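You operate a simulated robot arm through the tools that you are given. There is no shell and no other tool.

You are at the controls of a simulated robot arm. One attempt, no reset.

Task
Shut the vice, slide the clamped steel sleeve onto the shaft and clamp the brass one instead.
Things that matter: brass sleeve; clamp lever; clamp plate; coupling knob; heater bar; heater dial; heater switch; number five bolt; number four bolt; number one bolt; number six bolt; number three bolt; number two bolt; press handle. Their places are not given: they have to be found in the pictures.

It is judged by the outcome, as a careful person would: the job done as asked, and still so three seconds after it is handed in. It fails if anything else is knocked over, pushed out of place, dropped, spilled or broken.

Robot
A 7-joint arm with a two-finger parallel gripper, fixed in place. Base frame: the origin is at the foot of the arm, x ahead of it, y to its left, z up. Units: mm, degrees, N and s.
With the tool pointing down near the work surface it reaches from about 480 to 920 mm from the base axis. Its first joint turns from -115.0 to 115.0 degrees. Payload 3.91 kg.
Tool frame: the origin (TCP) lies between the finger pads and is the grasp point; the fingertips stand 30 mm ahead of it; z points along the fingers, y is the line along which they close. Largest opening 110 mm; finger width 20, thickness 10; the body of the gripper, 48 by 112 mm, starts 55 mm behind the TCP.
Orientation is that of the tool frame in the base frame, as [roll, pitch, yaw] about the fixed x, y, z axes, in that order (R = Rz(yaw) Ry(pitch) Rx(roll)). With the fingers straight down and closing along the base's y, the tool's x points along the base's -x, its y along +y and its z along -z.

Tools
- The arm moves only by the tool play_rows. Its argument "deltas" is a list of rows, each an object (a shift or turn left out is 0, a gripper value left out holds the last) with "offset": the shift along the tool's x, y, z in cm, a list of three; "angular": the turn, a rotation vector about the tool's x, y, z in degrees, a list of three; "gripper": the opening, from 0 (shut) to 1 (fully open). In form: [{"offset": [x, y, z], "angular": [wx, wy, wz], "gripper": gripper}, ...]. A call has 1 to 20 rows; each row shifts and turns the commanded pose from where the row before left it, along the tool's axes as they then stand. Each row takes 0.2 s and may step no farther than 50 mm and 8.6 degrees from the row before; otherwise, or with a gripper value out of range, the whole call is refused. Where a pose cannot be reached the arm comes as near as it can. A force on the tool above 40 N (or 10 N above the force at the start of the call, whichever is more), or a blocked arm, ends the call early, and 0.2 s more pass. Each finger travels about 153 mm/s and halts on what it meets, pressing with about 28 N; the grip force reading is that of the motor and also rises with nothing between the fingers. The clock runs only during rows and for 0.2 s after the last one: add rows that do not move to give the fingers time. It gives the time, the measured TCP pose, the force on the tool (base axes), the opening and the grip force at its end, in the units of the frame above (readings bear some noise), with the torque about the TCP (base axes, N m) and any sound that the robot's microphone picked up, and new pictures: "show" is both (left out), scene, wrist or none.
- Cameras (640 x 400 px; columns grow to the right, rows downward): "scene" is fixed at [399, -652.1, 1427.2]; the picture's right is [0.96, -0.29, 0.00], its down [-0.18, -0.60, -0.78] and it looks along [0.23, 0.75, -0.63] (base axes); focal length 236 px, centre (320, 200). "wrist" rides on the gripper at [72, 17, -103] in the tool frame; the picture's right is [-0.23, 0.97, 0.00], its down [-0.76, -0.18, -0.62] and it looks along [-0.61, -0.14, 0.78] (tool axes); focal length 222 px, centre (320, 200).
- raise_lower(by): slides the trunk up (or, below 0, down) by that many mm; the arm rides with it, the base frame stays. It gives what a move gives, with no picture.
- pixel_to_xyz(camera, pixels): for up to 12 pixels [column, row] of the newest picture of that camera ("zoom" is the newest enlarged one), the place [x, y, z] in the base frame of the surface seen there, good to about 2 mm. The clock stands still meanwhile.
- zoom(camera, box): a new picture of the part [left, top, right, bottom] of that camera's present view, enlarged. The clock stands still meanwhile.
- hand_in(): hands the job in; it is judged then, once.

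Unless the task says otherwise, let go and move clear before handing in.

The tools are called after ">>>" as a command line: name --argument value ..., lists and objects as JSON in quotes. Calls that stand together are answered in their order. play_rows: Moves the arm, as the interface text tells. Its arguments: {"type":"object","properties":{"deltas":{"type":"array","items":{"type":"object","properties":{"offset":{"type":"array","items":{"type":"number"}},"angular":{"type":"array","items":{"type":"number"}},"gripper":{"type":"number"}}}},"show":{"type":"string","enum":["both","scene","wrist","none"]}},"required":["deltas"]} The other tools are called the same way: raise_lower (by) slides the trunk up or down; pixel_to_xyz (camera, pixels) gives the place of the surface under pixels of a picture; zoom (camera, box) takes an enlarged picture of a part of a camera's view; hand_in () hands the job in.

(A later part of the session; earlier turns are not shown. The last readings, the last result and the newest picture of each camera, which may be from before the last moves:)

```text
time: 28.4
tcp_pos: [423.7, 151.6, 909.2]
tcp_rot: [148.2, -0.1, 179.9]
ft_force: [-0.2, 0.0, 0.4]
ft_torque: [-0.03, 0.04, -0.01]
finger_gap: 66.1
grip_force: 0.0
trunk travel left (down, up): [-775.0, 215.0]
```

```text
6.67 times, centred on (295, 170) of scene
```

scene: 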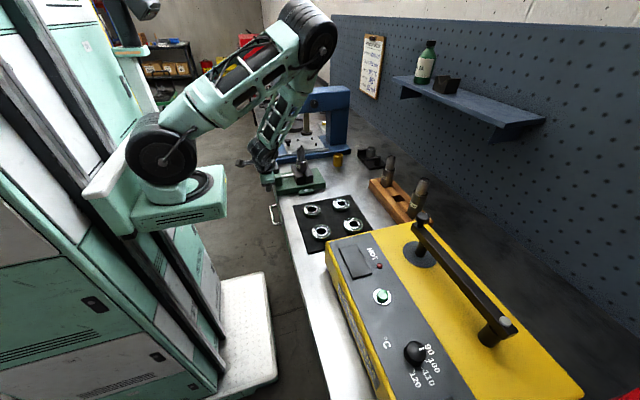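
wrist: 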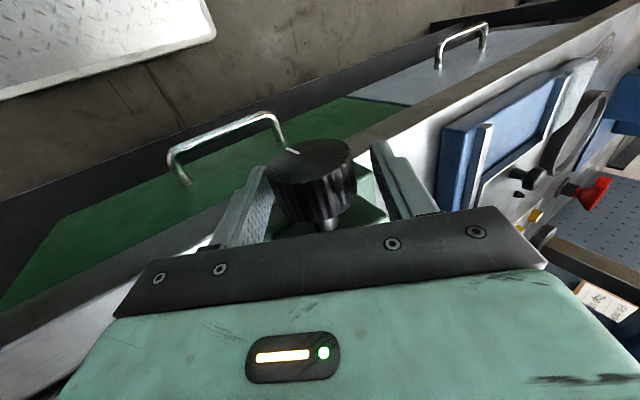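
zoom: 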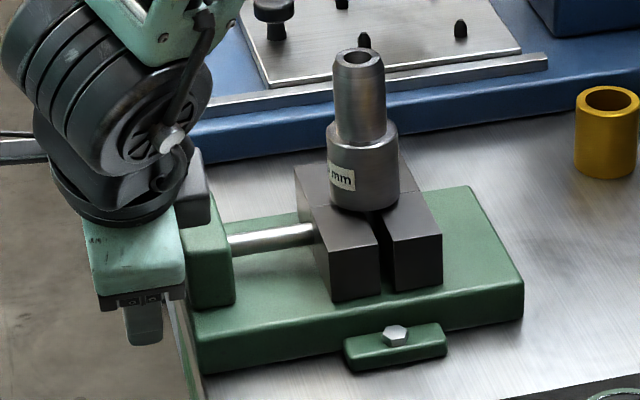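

The jaw position is unchanged after release and the knob slipped at 0.6 N·m, so the vice is shut tight on the shaft. I'll swing upright, lift clear, and travel over to beside the clamp lever with closed fingers.

>>> play_rows --deltas '[{"angular": [8, 0, 0]}, {"angular": [8, 0, 0]}, {"angular": [8, 0, 0]}, {"angular": [8, 0, 0]}, {"offset": [0, 0, -3.9]}, {"offset": [0, 0, -3.9]}, {"offset": [0, 0, -3.9]}, {"offset": [0, 0, -3.9]}, {"offset": [0, 0, -3.9]}, {"offset": [-4.4, 0.64, 0], "gripper": 0}, {"offset": [-4.4, 0.64, 0]}, {"offset": [-4.4, 0.64, 0]}, {"offset": [-4.4, 0.64, 0]}, {"offset": [-4.4, 0.64, 0]}, {"offset": [-4.4, 0.64, 0]}, {"offset": [-4.4, 0.64, 0]}, {"offset": [-4.4, 0.64, 0]}, {"offset": [-4.4, 0.64, 0]}, {"offset": [-4.0, 0.64, 0]}]'

```text
time: 32.4
tcp_pos: [852.9, 209.6, 1101.6]
tcp_rot: [-179.8, -0.2, 179.9]
ft_force: [-0.8, 0.6, 2.0]
ft_torque: [-0.02, -0.05, -0.01]
finger_gap: 0.0
grip_force: 27.9
out of reach, approached as far as the arm can: row 19
trunk travel left (down, up): [-775.0, 215.0]
```

scene: 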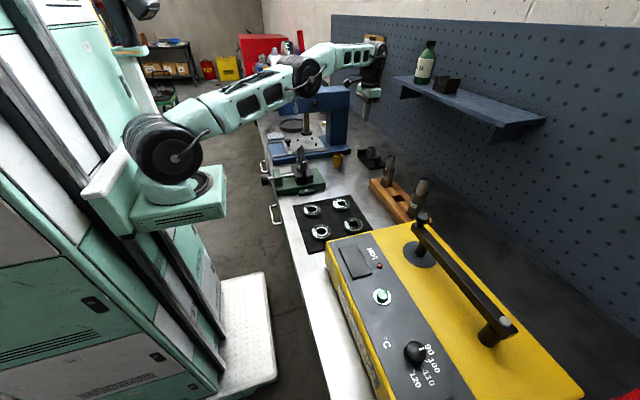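
wrist: 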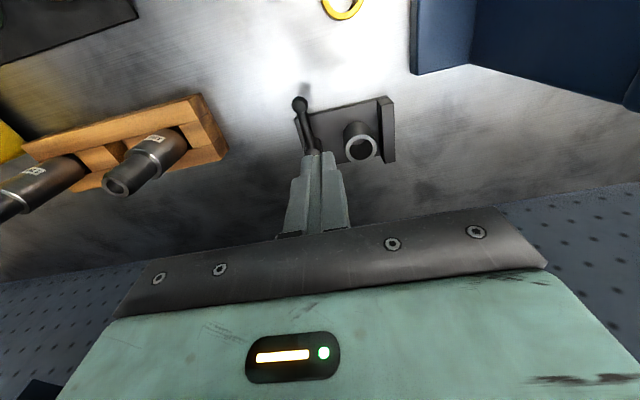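

At this height the arm is nearly straight; lower down the reach improves. I'll descend to about (866,212,915), on the +y side of the lever.

>>> play_rows --deltas '[{"offset": [0, 0.3, 4]}, {"offset": [0, 0.3, 4]}, {"offset": [-0.6, 0, 4]}, {"offset": [-0.6, 0, 3]}, {"offset": [-0.2, 0, 3.5]}, {"offset": [0, 0, 0]}]'

>>> zoom --camera "wrist" --box '[220, 60, 460, 210]'

```text
time: 33.8
tcp_pos: [856.7, 209.1, 911.8]
tcp_rot: [-179.7, -0.2, 179.9]
ft_force: [0.4, -0.8, -0.5]
ft_torque: [0.01, 0.04, 0.0]
finger_gap: 0.0
grip_force: 27.9
out of reach, approached as far as the arm can: row 4
trunk travel left (down, up): [-775.0, 215.0]
```

scene: 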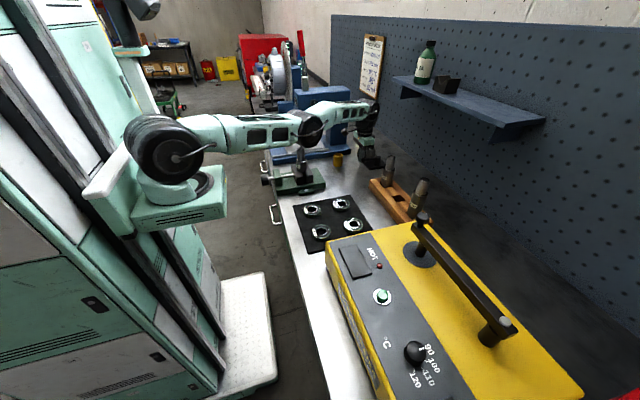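
wrist: 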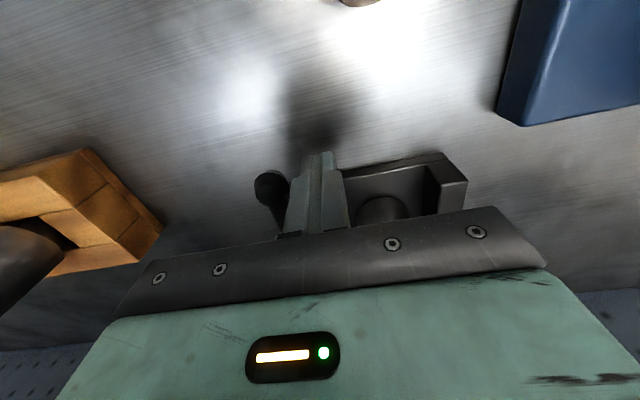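

```text
2.67 times, centred on (340, 135) of wrist
```

zoom: 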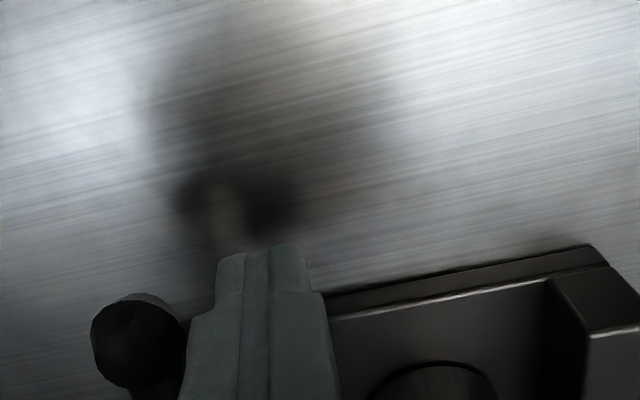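

The tool-down reach ends around 880 mm here, so I'll tilt the fingers outward by 20° about the TCP to gain reach. Then I'll push the lever from its +y side toward −y in small steps.

>>> play_rows --deltas '[{"offset": [0, 0, -0.4], "angular": [0, -7, 0]}, {"angular": [0, -7, 0]}, {"angular": [0, -6, 0]}, {"offset": [-0.9, 0, 0.33]}, {"offset": [0, 0, 0]}]'

>>> zoom --camera "scene" --box '[340, 130, 404, 170]'

```text
time: 34.4
tcp_pos: [889.9, 228.0, 913.9]
tcp_rot: [-178.9, 13.9, -179.9]
ft_force: [-22.7, -12.1, 14.3]
ft_torque: [-0.17, 0.33, -0.04]
finger_gap: 0.0
grip_force: 28.0
out of reach, approached as far as the arm can: row 1, 2, 3
trunk travel left (down, up): [-775.0, 215.0]
stopped in row 3: the force on the tool passed its limit at 58 N (the readings are from after the stop); the commanded pose is now the measured one
```

scene: 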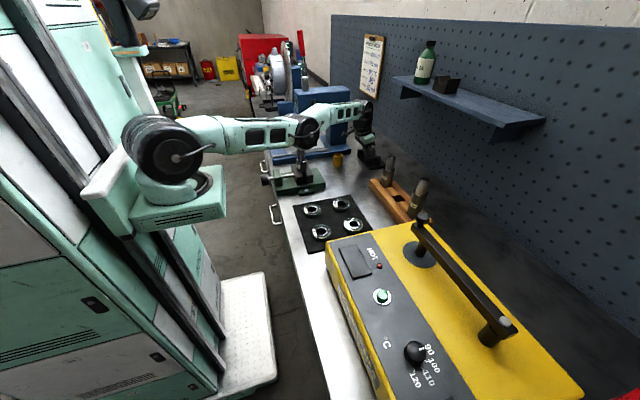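
wrist: 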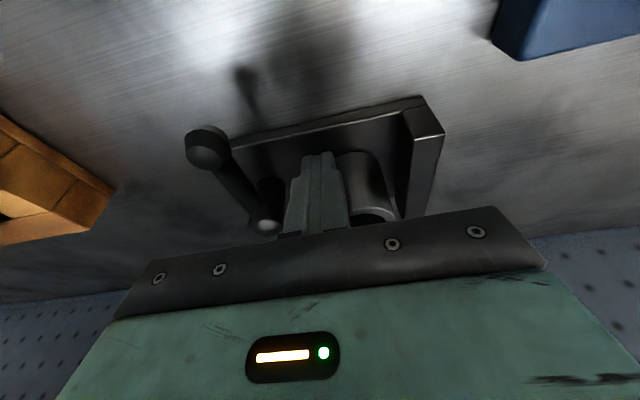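

```text
10.00 times, centred on (372, 150) of scene
```

zoom: 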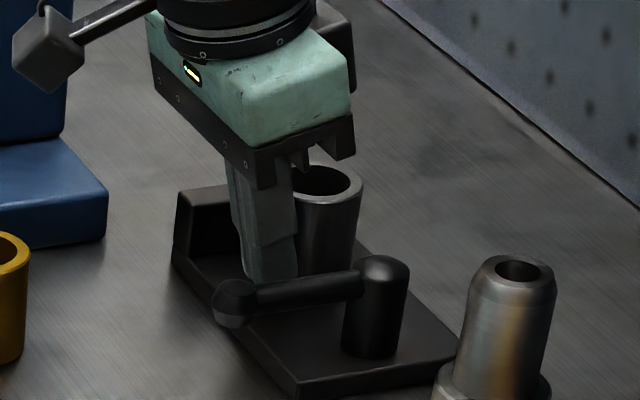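

The out-of-reach command had built up, so the tilt made the tool jump forward and the fingers touched the clamped sleeve at zoom (295,230). I'll back straight off along −x and check the sleeve.

>>> play_rows --deltas '[{"offset": [1.94, 0, -0.48]}, {"offset": [0.97, 0, -0.24]}, {"offset": [0, 0, 0]}]'

>>> zoom --camera "scene" --box '[340, 140, 400, 178]'

>>> zoom --camera "wrist" --box '[180, 90, 460, 240]'

```text
time: 34.9
tcp_pos: [889.9, 228.4, 912.3]
tcp_rot: [-178.5, 14.1, 179.6]
ft_force: [-16.0, -15.3, 10.3]
ft_torque: [-0.27, 0.23, -0.1]
finger_gap: 0.4
grip_force: 28.4
out of reach, approached as far as the arm can: row 1, 2
trunk travel left (down, up): [-775.0, 215.0]
stopped in row 2: the force on the tool passed its limit at 42 N (the readings are from after the stop); the commanded pose is now the measured one
```

scene: 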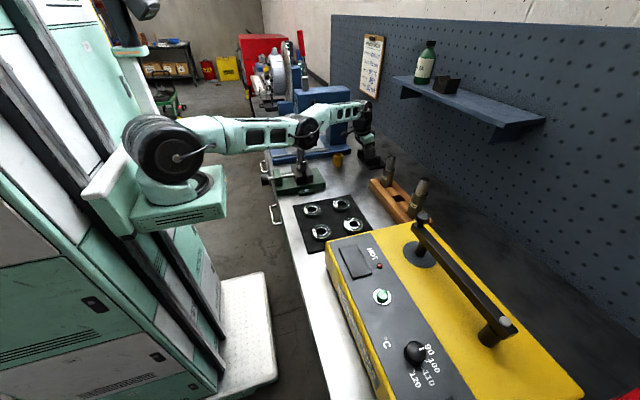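
wrist: 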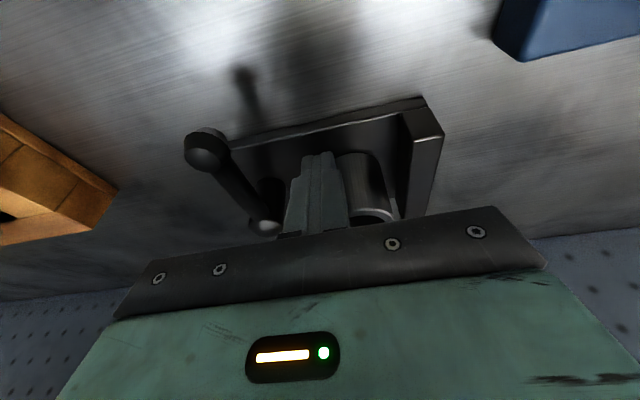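

```text
10.53 times, centred on (370, 159) of scene
```

zoom: 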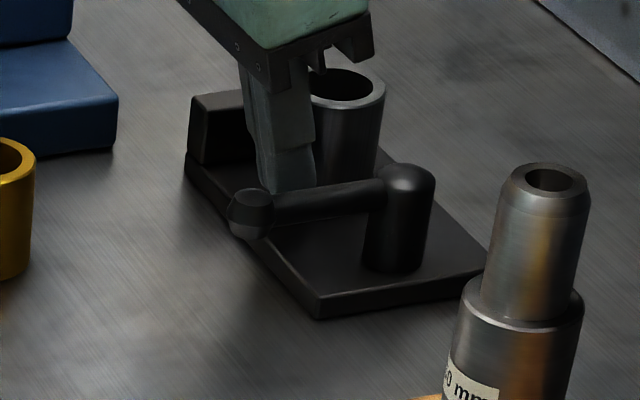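

```text
2.29 times, centred on (320, 165) of wrist
```

zoom: 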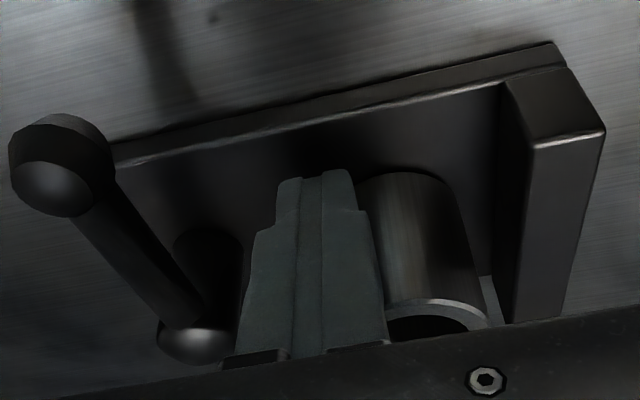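

The back-off was refused as out of reach, since the arm seems stuck in a straight-elbow pose. The sleeve still stands in its place. I'll ease sideways away from it and up instead.

>>> play_rows --deltas '[{"offset": [0, -0.5, 0]}, {"offset": [0, -0.5, 0]}, {"offset": [0, 0, 0]}]'

```text
time: 35.7
tcp_pos: [893.1, 226.5, 911.0]
tcp_rot: [-178.6, 14.0, 179.8]
ft_force: [-23.6, 0.2, 6.1]
ft_torque: [0.12, 0.51, 0.23]
finger_gap: 0.1
grip_force: 27.9
out of reach, approached as far as the arm can: row 2
trunk travel left (down, up): [-775.0, 215.0]
```

scene: 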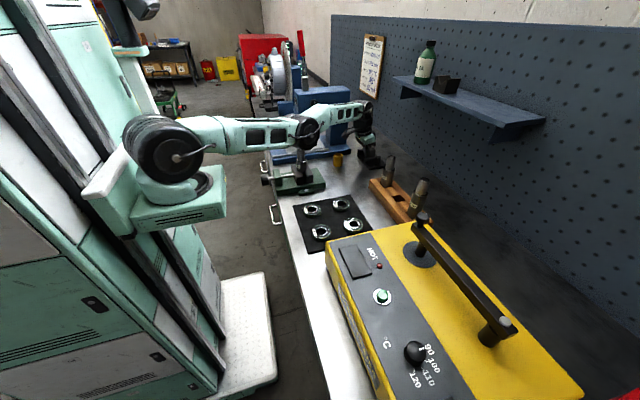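
wrist: 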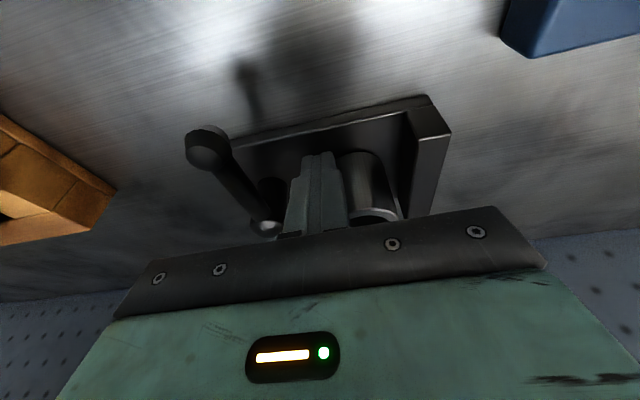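

The response is sluggish near this stretched pose. I'll retreat along the tool axis, which moves up and back toward the robot, away from the sleeve.

>>> play_rows --deltas '[{"offset": [0, 0, -1.5]}, {"offset": [0, 0, -3]}, {"offset": [0, 0, -3]}, {"offset": [0, 0, 0]}]'

>>> zoom --camera "scene" --box '[340, 140, 400, 178]'

```text
time: 36.7
tcp_pos: [894.2, 237.3, 981.2]
tcp_rot: [-178.7, 14.3, 179.7]
ft_force: [-0.2, -0.7, 0.1]
ft_torque: [-0.02, -0.02, -0.02]
finger_gap: 0.0
grip_force: 28.5
out of reach, approached as far as the arm can: row 1, 2, 3
trunk travel left (down, up): [-775.0, 215.0]
```

scene: 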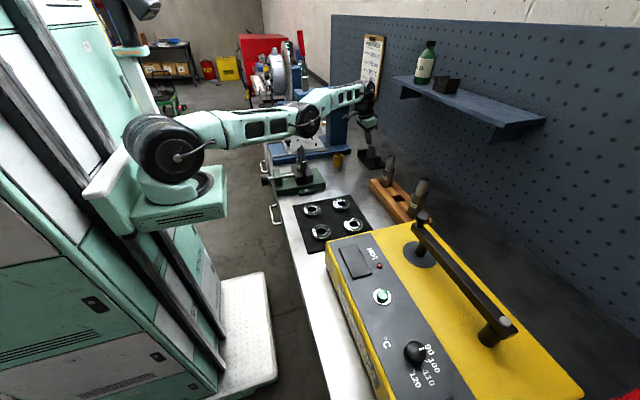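
wrist: 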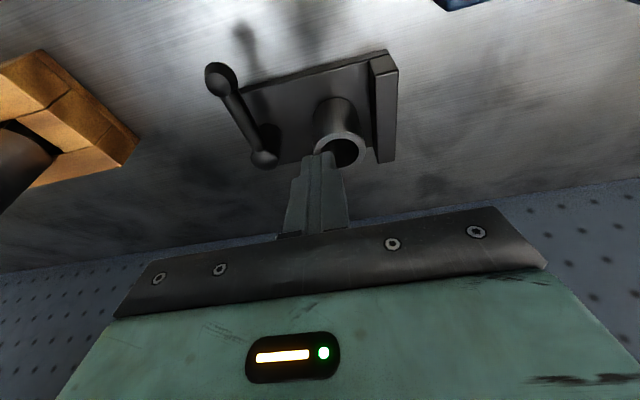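

```text
10.53 times, centred on (370, 159) of scene
```

zoom: 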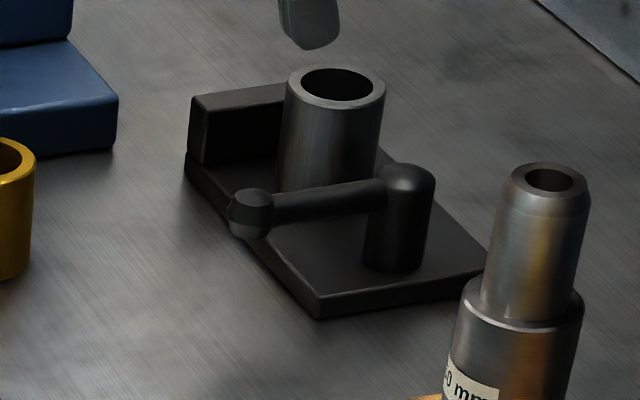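

The sleeve is back exactly where it was and the contact is gone. The arm is fully stretched, so I'll pull it well inward (−x) to get out of that singular pose.

>>> play_rows --deltas '[{"offset": [3.88, -0.5, -0.97]}, {"offset": [3.88, -0.5, -0.97]}, {"offset": [3.88, 0, -0.97]}, {"offset": [0, 0, 0]}]'

```text
time: 37.7
tcp_pos: [867.6, 280.3, 981.2]
tcp_rot: [-178.5, 14.2, 179.8]
ft_force: [0.9, -0.6, 0.1]
ft_torque: [0.0, 0.01, -0.01]
finger_gap: 0.1
grip_force: 27.5
out of reach, approached as far as the arm can: row 1, 2, 3
trunk travel left (down, up): [-775.0, 215.0]
```

scene: 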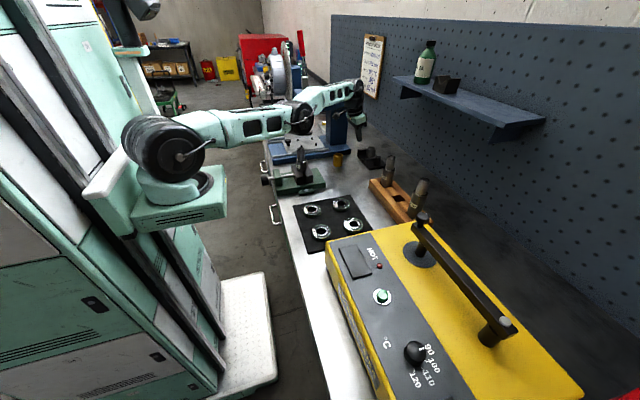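
wrist: 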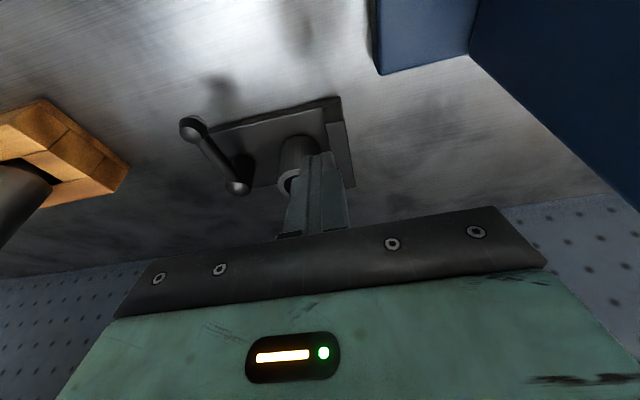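

The tool slid sideways instead of drawing in: the elbow (scene (305,122)) seems bent to the wrong side. I'll look closely at the arm's posture before moving again.

>>> zoom --camera "scene" --box '[110, 50, 390, 220]'

>>> pixel_to_xyz --camera "scene" --pixels '[[155, 150], [195, 132], [225, 130], [255, 128], [285, 125], [303, 120], [320, 100], [340, 95], [355, 88], [358, 112], [359, 125], [362, 95]]'

```text
2.29 times, centred on (250, 135) of scene
```

zoom: 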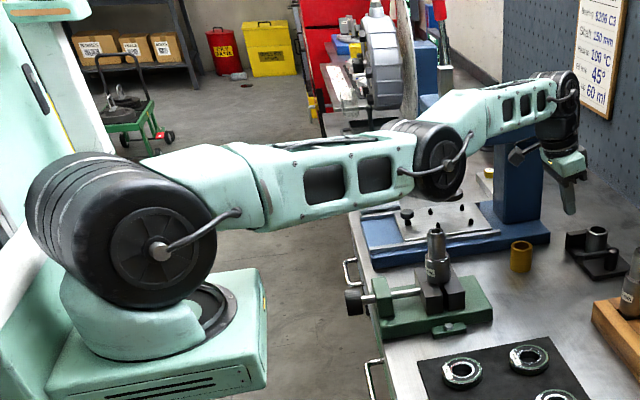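

```text
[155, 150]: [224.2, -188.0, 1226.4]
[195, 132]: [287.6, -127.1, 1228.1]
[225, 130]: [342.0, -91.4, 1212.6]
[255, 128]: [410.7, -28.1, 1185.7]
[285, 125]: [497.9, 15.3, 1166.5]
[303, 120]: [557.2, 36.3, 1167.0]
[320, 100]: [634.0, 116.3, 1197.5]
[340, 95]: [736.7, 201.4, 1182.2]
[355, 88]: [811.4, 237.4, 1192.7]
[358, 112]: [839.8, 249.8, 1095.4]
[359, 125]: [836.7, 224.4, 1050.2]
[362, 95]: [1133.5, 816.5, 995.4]
```

The elbow (z≈1167) hangs below the shoulder–wrist line, i.e. hyperextended at its limit, so it can't bend inward from here. I'll stretch out again and rise in free space so the elbow pops back above the line.

>>> play_rows --deltas '[{"offset": [-4.6, 1.0, 1.15]}, {"offset": [-4.6, 1.0, 1.15]}, {"offset": [-4.6, 1.0, 1.15]}, {"offset": [-0.97, 0, -3.88]}, {"offset": [-0.97, 0, -3.88]}, {"offset": [-0.97, 0, -3.88]}, {"offset": [-0.97, 0, -3.88]}, {"offset": [0, 0, 0]}]' --show "scene"

>>> zoom --camera "scene" --box '[110, 20, 430, 220]'

```text
time: 39.5
tcp_pos: [875.2, 248.1, 1137.0]
tcp_rot: [-178.6, 14.3, 179.7]
ft_force: [-0.1, -0.4, 0.0]
ft_torque: [0.01, -0.01, 0.03]
finger_gap: 0.0
grip_force: 28.5
out of reach, approached as far as the arm can: row 1, 2, 3, 6, 7
trunk travel left (down, up): [-775.0, 215.0]
```

scene: 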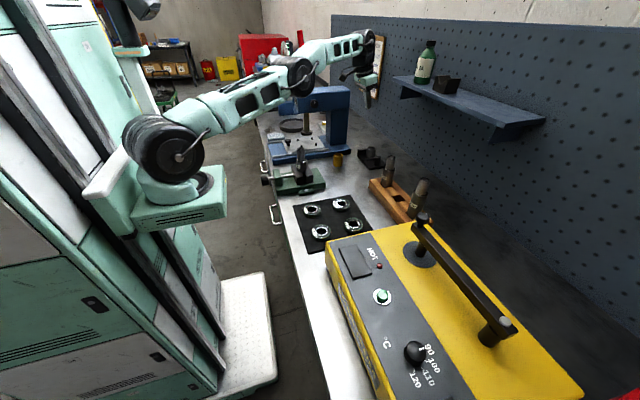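

```text
2.00 times, centred on (270, 120) of scene
```

zoom: 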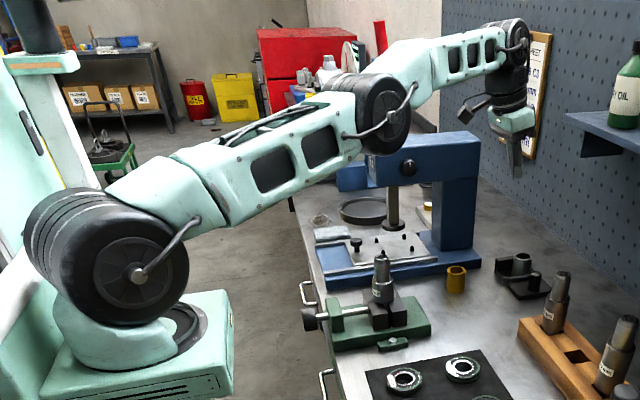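

The elbow is about on the line now. I'll pull inward gently and check it bends the right way.

>>> play_rows --deltas '[{"offset": [3.9, -0.5, -1.5]}, {"offset": [3.9, -0.5, -1.5]}, {"offset": [3.9, -0.5, -1.0]}, {"offset": [0, 0, 0]}]' --show "scene"

```text
time: 40.5
tcp_pos: [752.0, 234.6, 1151.5]
tcp_rot: [-178.6, 14.3, 179.7]
ft_force: [0.1, -0.5, -0.3]
ft_torque: [0.0, -0.01, 0.01]
finger_gap: 0.0
grip_force: 27.9
trunk travel left (down, up): [-775.0, 215.0]
```

scene: 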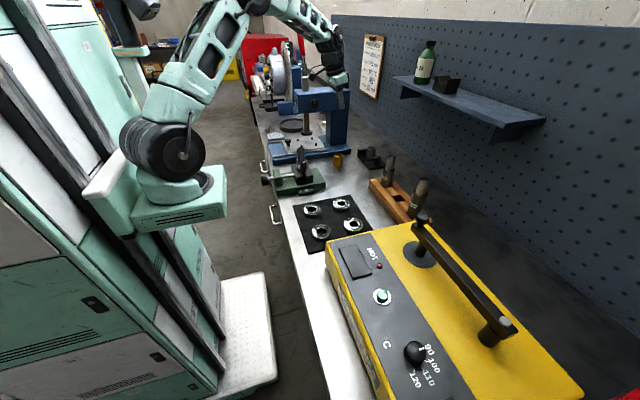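

The arm bends correctly again, at (752,235,1151). Here in free space I'll square up the roll, yaw 25° toward the clamp's radial direction and increase the outward tilt to 35°, which gives ample reach.

>>> play_rows --deltas '[{"angular": [-1.4, 0, 0]}, {"angular": [-2.02, 0, -8.08]}, {"angular": [-2.02, 0, -8.08]}, {"angular": [-2.02, 0, -8.08]}, {"angular": [0, -7, 0]}, {"angular": [0, -7, 0]}, {"angular": [0, -7, 0]}, {"offset": [0, 0, 0]}]'

```text
time: 42.3
tcp_pos: [750.3, 232.9, 1151.7]
tcp_rot: [-179.8, 35.3, -155.2]
ft_force: [-0.3, -0.5, -0.1]
ft_torque: [0.0, -0.03, -0.01]
finger_gap: 0.0
grip_force: 27.8
trunk travel left (down, up): [-775.0, 215.0]
```

scene: 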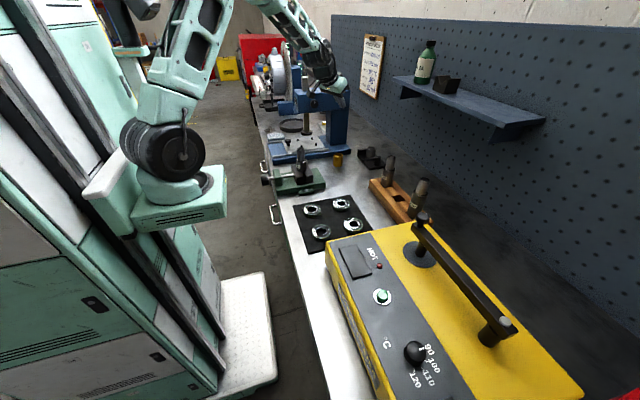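
wrist: 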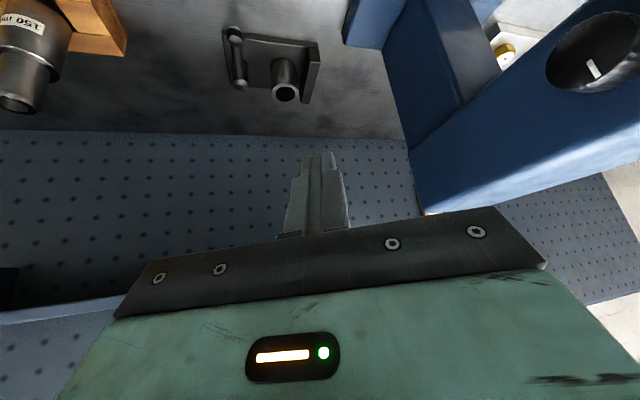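

Orientation is good (tilt 35°, yaw 25°). Now I'll descend to a point beside the lever on its +y side, around (858,211,914).

>>> play_rows --deltas '[{"offset": [0.754, -1.312, 4.162]}, {"offset": [0.754, -1.312, 4.162]}, {"offset": [0.754, -1.312, 4.162]}, {"offset": [0.754, -1.312, 4.162]}, {"offset": [0.754, -1.312, 4.162]}, {"offset": [1.32, 0, 1.885]}, {"offset": [1.32, 0, 1.885]}, {"offset": [0, 0, 0]}]'

>>> zoom --camera "scene" --box '[340, 140, 400, 178]'

```text
time: 44.1
tcp_pos: [861.7, 209.3, 912.5]
tcp_rot: [-179.9, 35.1, -155.3]
ft_force: [0.1, -0.1, -0.9]
ft_torque: [0.0, 0.03, -0.02]
finger_gap: 0.0
grip_force: 27.8
trunk travel left (down, up): [-775.0, 215.0]
```

scene: 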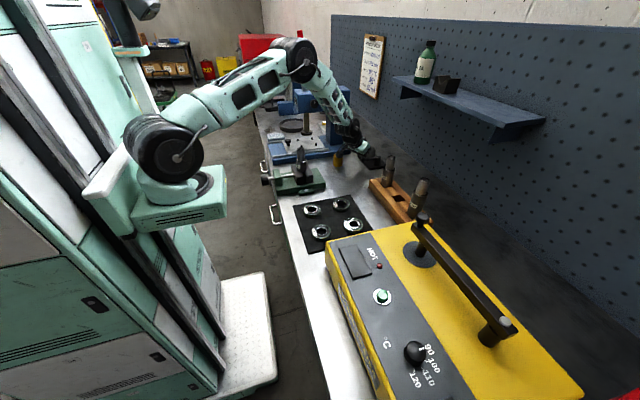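
wrist: 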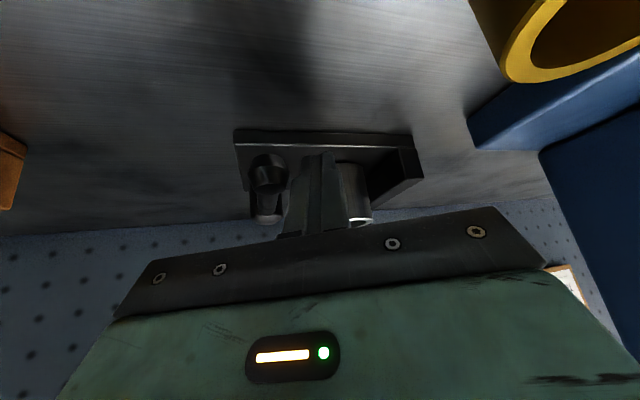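

```text
10.53 times, centred on (370, 159) of scene
```

zoom: 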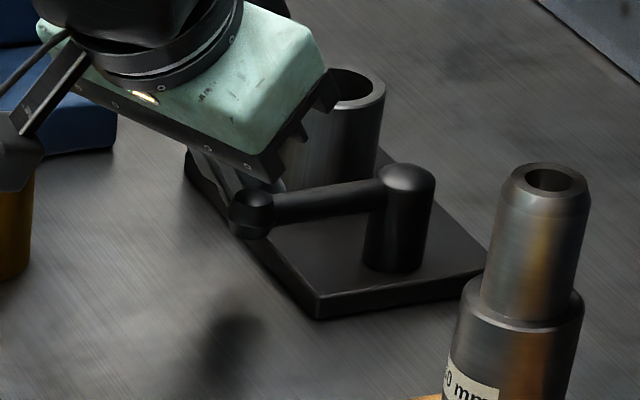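

The closed fingers stand beside the lever on its +y side with no contact. I'll push the lever gently toward −y through the first 30° and see how it responds.

>>> play_rows --deltas '[{"offset": [0.33, -0.97, -0.23]}, {"offset": [0.32, -0.97, -0.23]}, {"offset": [0.24, -0.71, -0.17]}, {"offset": [0.24, -0.71, -0.16]}, {"offset": [0, 0, 0]}]'

>>> zoom --camera "scene" --box '[340, 140, 400, 178]'

```text
time: 45.3
tcp_pos: [862.4, 172.9, 912.3]
tcp_rot: [-179.7, 35.2, -155.2]
ft_force: [0.2, 0.8, 0.5]
ft_torque: [-0.01, 0.02, 0.0]
finger_gap: 0.0
grip_force: 28.0
trunk travel left (down, up): [-775.0, 215.0]
```

scene: 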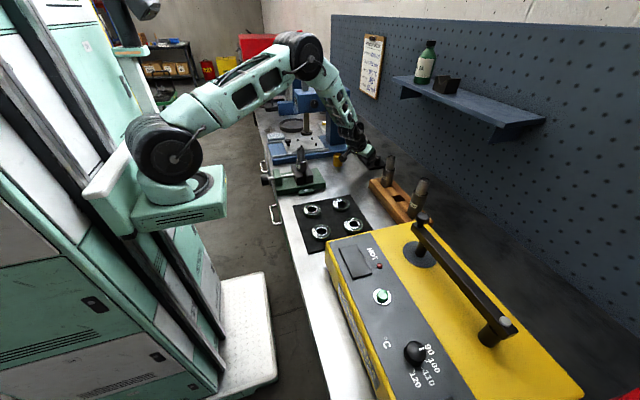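
wrist: 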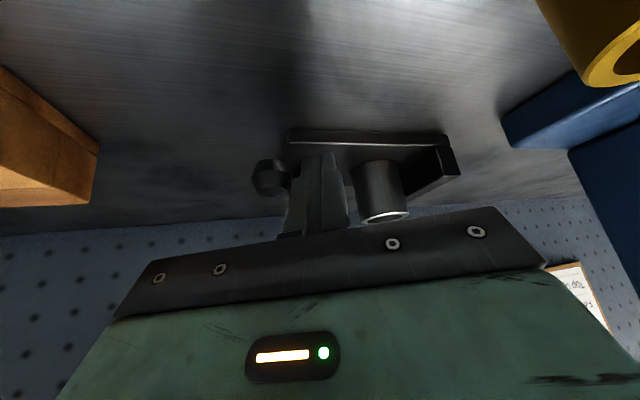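

```text
10.53 times, centred on (370, 159) of scene
```

zoom: 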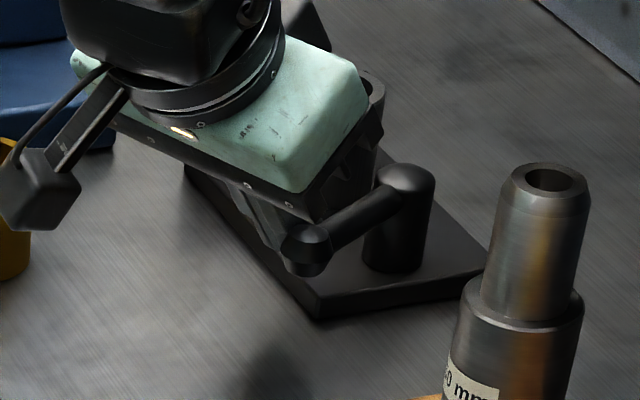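

The lever swings easily with almost no force. I'll carry it on along the arc to 90°.

>>> play_rows --deltas '[{"offset": [0.16, -1.52, -0.11]}, {"offset": [-0.17, -1.51, 0.12]}, {"offset": [-0.48, -1.41, 0.34]}, {"offset": [-0.76, -1.21, 0.53]}, {"offset": [0, 0, 0]}]'

>>> zoom --camera "scene" --box '[340, 140, 400, 178]'

```text
time: 46.7
tcp_pos: [892.5, 132.6, 907.9]
tcp_rot: [179.8, 34.6, -155.1]
ft_force: [-9.1, 2.6, -1.2]
ft_torque: [0.03, 0.07, 0.02]
finger_gap: 0.1
grip_force: 28.2
trunk travel left (down, up): [-775.0, 215.0]
stopped in row 5: the force on the tool passed its limit at 43 N (the readings are from after the stop); the commanded pose is now the measured one
```

scene: 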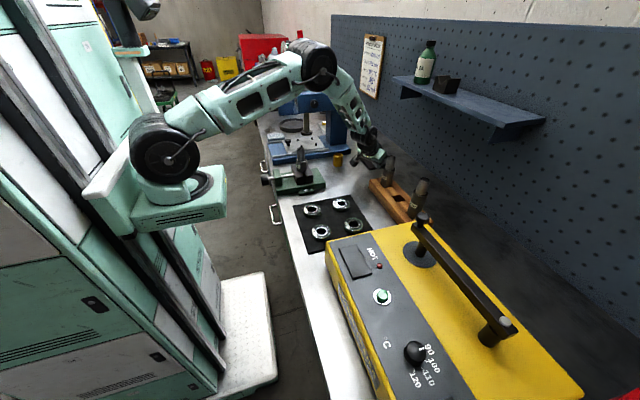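
wrist: 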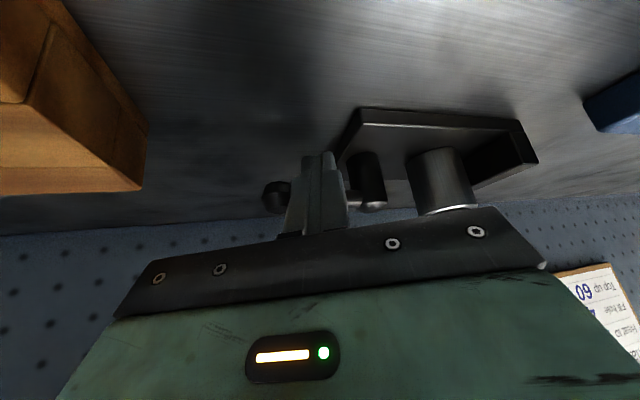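

```text
10.53 times, centred on (370, 159) of scene
```

zoom: 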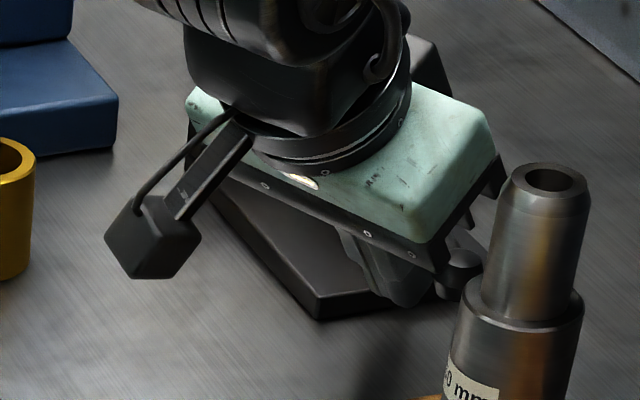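

The lever ran into its end stop at about 90°, which should be the open position. I'll retreat along the tool axis and inspect.

>>> play_rows --deltas '[{"offset": [0.3, 0.6, 0]}, {"offset": [0, 0, -4]}, {"offset": [0, 0, -4]}, {"offset": [0, 1.5, -4]}, {"offset": [0, 3, 0], "gripper": 0.5}, {"offset": [0, 0, 0]}]'

>>> zoom --camera "scene" --box '[340, 140, 400, 178]'

>>> zoom --camera "wrist" --box '[220, 70, 460, 220]'

```text
time: 48.1
tcp_pos: [807.8, 148.5, 1007.0]
tcp_rot: [179.8, 34.7, -155.2]
ft_force: [-0.7, 0.3, -0.4]
ft_torque: [0.0, 0.0, 0.0]
finger_gap: 55.0
grip_force: 0.1
trunk travel left (down, up): [-775.0, 215.0]
```

scene: 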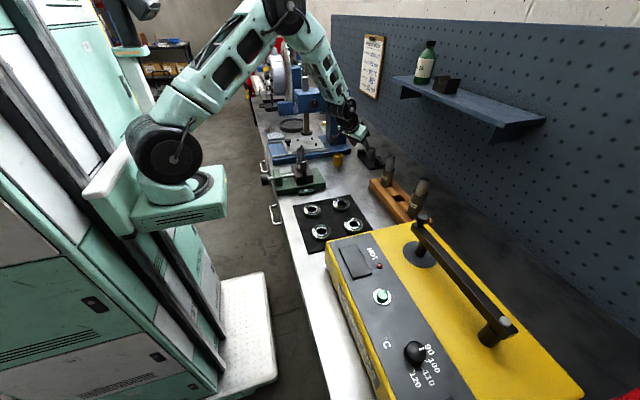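
wrist: 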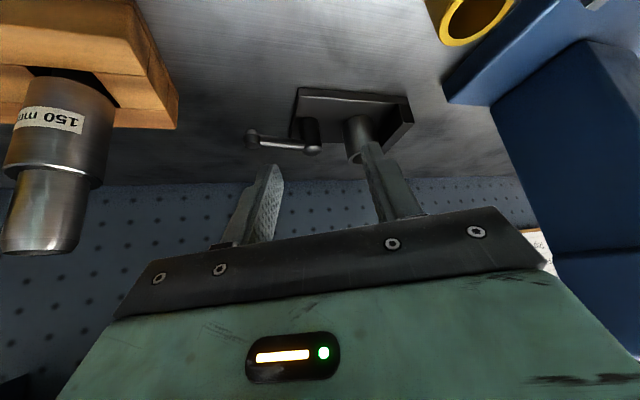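

```text
10.53 times, centred on (370, 159) of scene
```

zoom: 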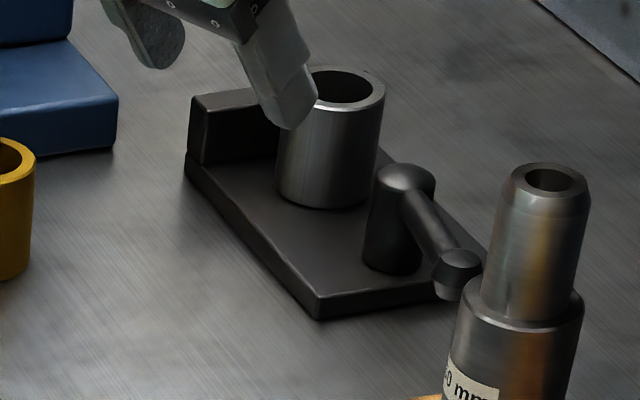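

```text
2.67 times, centred on (340, 145) of wrist
```

zoom: 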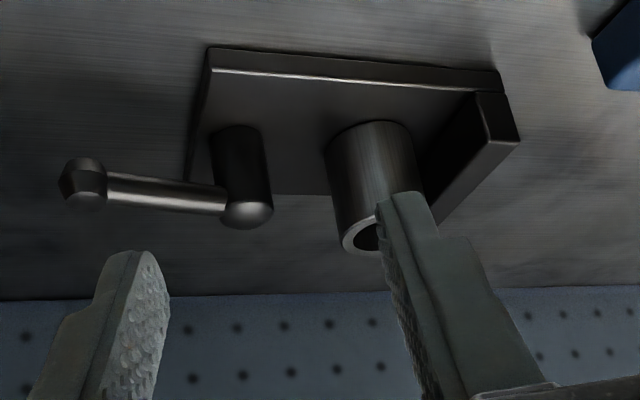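

The lever now points to −y, fully open, and the sleeve stands free beside the wall. I'll measure the sleeve rim, the wall and the lever ball precisely.

>>> pixel_to_xyz --camera "zoom" --pixels '[[345, 235], [352, 247], [375, 252], [348, 215], [370, 170], [335, 160], [412, 155], [470, 120], [510, 120], [480, 150], [85, 195], [245, 215]]'

>>> zoom --camera "scene" --box '[355, 138, 385, 157]'

>>> pixel_to_xyz --camera "zoom" --pixels '[[420, 140], [380, 200], [350, 195], [440, 185], [470, 160], [330, 320], [400, 330], [300, 270], [460, 280]]'

```text
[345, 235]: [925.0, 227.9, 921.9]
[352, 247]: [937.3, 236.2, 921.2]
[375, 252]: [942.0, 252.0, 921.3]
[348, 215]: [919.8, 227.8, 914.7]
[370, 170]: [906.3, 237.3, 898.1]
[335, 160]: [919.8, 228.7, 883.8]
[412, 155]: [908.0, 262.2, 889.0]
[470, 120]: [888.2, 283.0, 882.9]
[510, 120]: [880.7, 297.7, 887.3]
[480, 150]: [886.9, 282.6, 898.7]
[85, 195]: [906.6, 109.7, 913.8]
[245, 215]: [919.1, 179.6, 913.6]
```

```text
16.00 times, centred on (370, 148) of scene
```

zoom: 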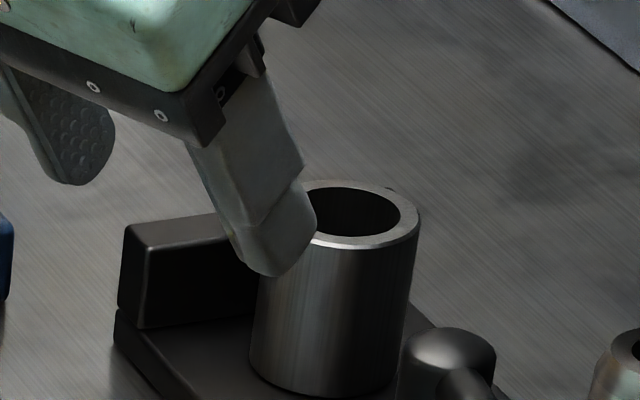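

```text
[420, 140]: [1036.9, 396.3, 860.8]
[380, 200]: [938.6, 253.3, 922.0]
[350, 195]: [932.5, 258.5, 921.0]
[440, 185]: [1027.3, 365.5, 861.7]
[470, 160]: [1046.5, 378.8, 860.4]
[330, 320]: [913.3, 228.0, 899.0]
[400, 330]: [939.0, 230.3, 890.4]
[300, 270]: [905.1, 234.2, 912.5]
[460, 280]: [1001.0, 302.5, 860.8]
```

The sleeve axis is at about (922.5,248.5) with r≈20, and the wall (inner face y 282) only rises to z 899. I'll grip the top part of the sleeve above the wall, going first to a point above it with the fingers 55 mm open.

>>> play_rows --deltas '[{"offset": [-2.44, 1.07, 2.21]}, {"offset": [-2.44, 1.07, 2.21]}, {"offset": [-2.44, 1.07, 2.21]}, {"offset": [-2.44, 1.07, 2.21]}, {"offset": [0, 0, 0]}]'

>>> zoom --camera "scene" --box '[345, 125, 405, 165]'

```text
time: 49.3
tcp_pos: [911.1, 241.0, 991.2]
tcp_rot: [179.9, 34.5, -155.3]
ft_force: [-0.7, -0.5, -0.1]
ft_torque: [-0.02, -0.01, 0.02]
finger_gap: 55.0
grip_force: 0.1
trunk travel left (down, up): [-775.0, 215.0]
```

scene: 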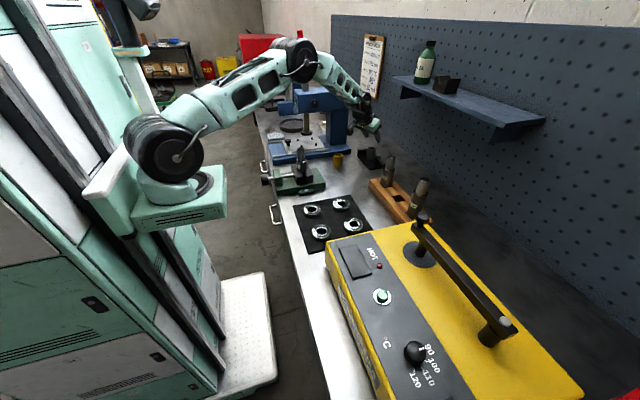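
wrist: 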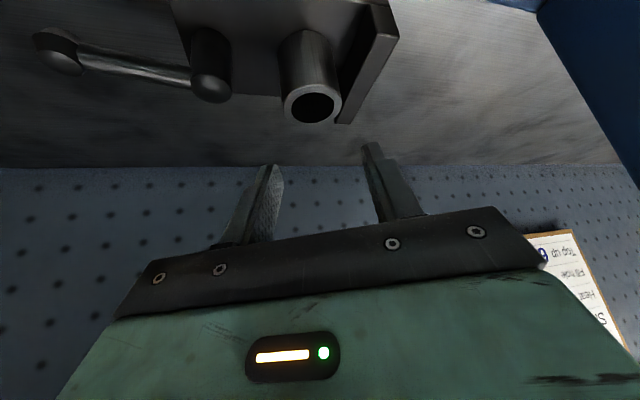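

```text
10.00 times, centred on (375, 145) of scene
```

zoom: 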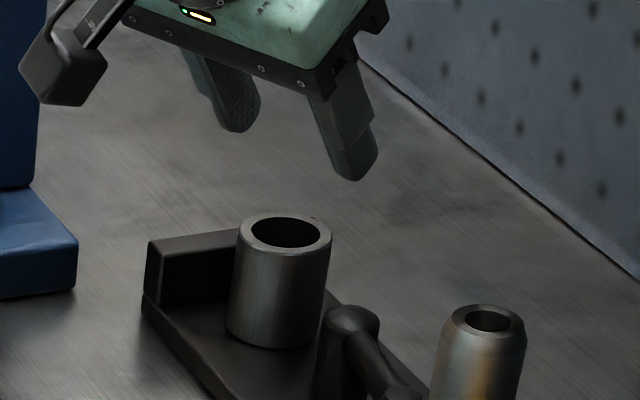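

The fingers are above the sleeve and the wrist camera sees the rim at (313,104). I'll measure the rim once more for accurate centring.

>>> zoom --camera "wrist" --box '[265, 60, 365, 140]'

>>> pixel_to_xyz --camera "wrist" --pixels '[[288, 103], [338, 103], [313, 119], [300, 116], [328, 116], [313, 88], [297, 90], [330, 88], [351, 120], [380, 20], [300, 60]]'

```text
5.00 times, centred on (315, 100) of wrist
```

zoom: 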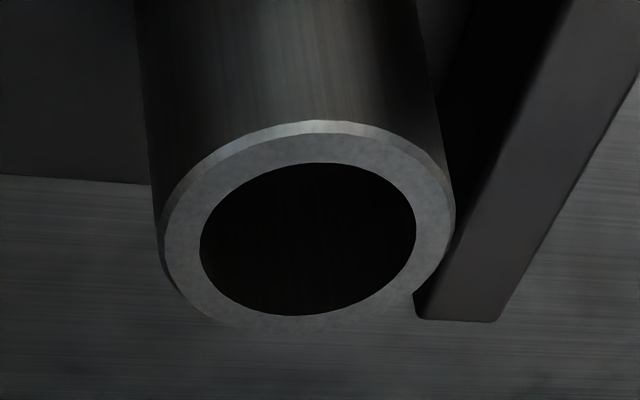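

```text
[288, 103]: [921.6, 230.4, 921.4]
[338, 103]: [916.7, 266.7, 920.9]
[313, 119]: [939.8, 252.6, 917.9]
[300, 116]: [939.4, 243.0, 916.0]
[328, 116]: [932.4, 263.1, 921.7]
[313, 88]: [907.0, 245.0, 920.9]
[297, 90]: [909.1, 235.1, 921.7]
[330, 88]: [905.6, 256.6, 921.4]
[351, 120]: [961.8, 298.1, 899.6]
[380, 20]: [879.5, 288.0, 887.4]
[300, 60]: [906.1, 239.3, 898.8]
```

The sleeve axis is confirmed at (922,248.6). I'll descend vertically so the fingertips straddle its top 20 mm.

>>> play_rows --deltas '[{"offset": [1.15, 0.065, 1.55]}, {"offset": [1.15, 0.065, 1.55]}, {"offset": [1.15, 0.065, 1.55]}, {"offset": [0, 0, 0]}]'

>>> zoom --camera "scene" --box '[345, 130, 405, 170]'

>>> zoom --camera "wrist" --box '[220, 90, 440, 240]'

```text
time: 50.3
tcp_pos: [905.9, 241.3, 933.4]
tcp_rot: [179.8, 34.7, -155.2]
ft_force: [0.1, -0.5, 0.2]
ft_torque: [0.0, -0.03, -0.02]
finger_gap: 55.1
grip_force: 0.0
trunk travel left (down, up): [-775.0, 215.0]
```

scene: 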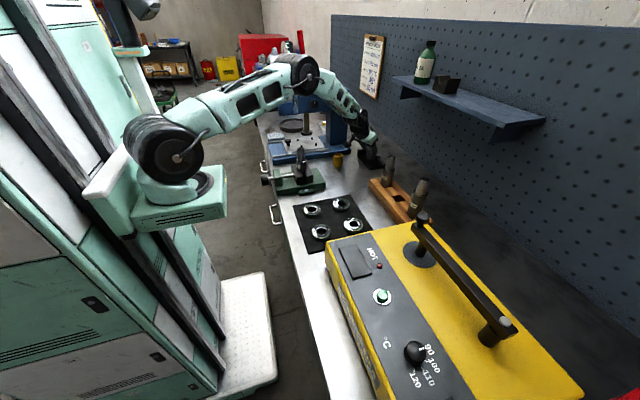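
wrist: 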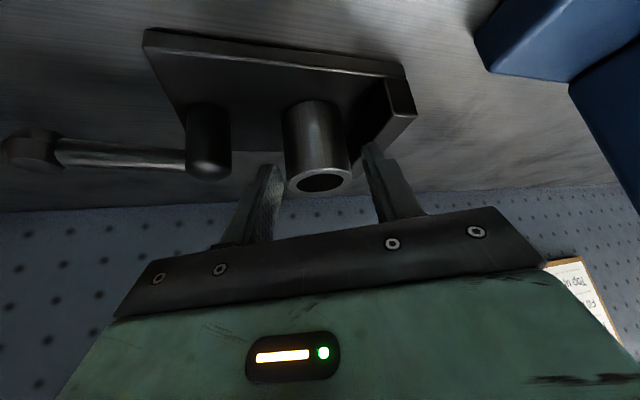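

```text
10.00 times, centred on (375, 150) of scene
```

zoom: 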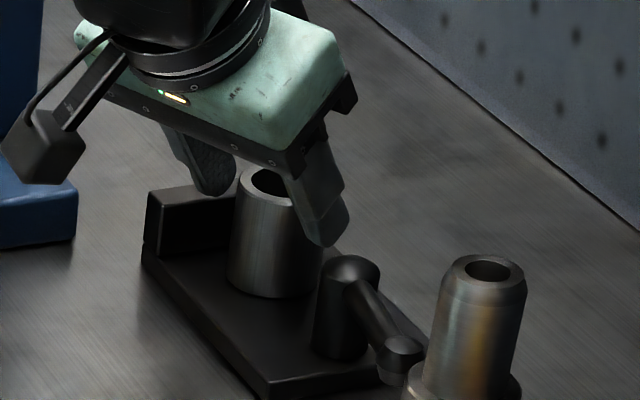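

```text
2.67 times, centred on (330, 165) of wrist
```

zoom: 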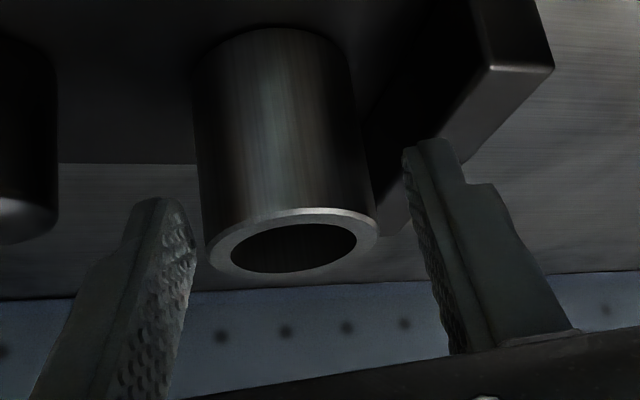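

The fingertips straddle the sleeve above the wall. I'll nudge 2 mm and close on it.

>>> play_rows --deltas '[{"offset": [-0.09, -0.02, 0.24]}, {"gripper": 0.42}, {"gripper": 0}, {"offset": [0, 0, 0]}, {"offset": [0, 0, 0]}]'

>>> zoom --camera "scene" --box '[345, 130, 405, 170]'

>>> zoom --camera "wrist" --box '[220, 90, 440, 240]'

```text
time: 51.5
tcp_pos: [909.7, 242.7, 930.2]
tcp_rot: [179.8, 34.7, -155.2]
ft_force: [-0.1, -0.7, 0.1]
ft_torque: [-0.1, 0.02, -0.01]
finger_gap: 43.0
grip_force: 28.0
trunk travel left (down, up): [-775.0, 215.0]
```

scene: 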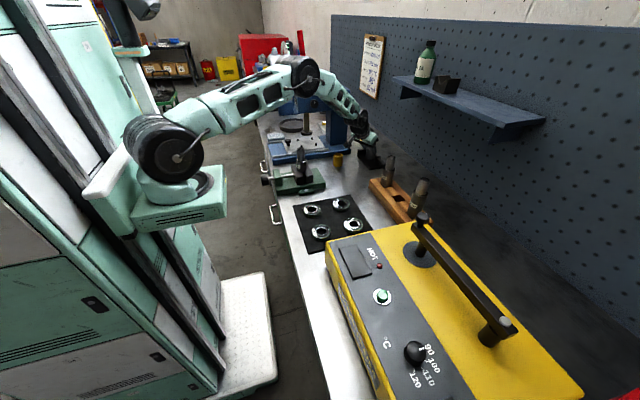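
wrist: 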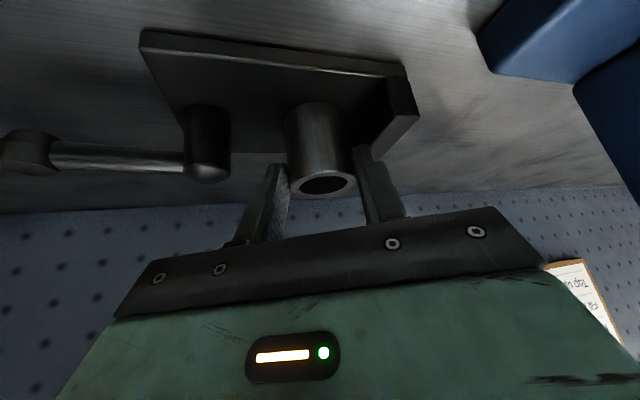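

```text
10.00 times, centred on (375, 150) of scene
```

zoom: 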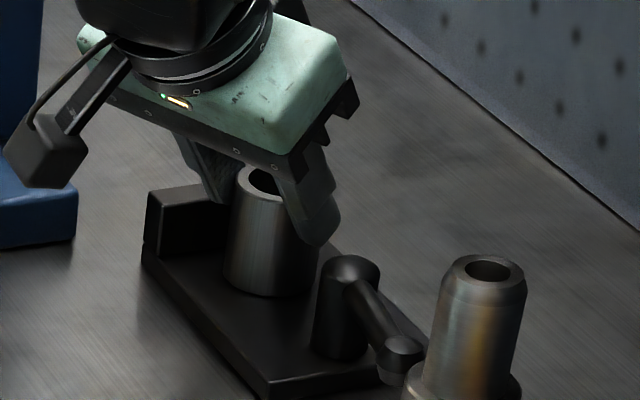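

```text
2.67 times, centred on (330, 165) of wrist
```

zoom: 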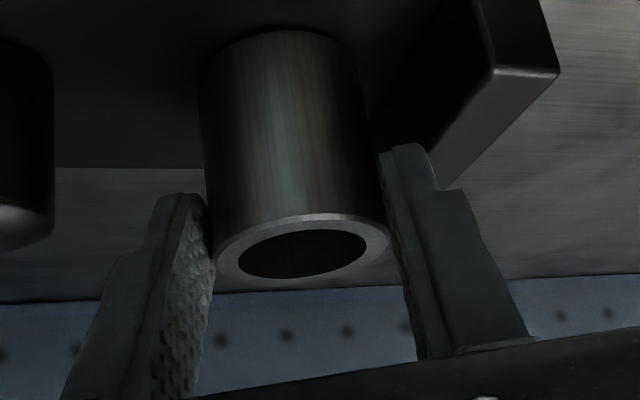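

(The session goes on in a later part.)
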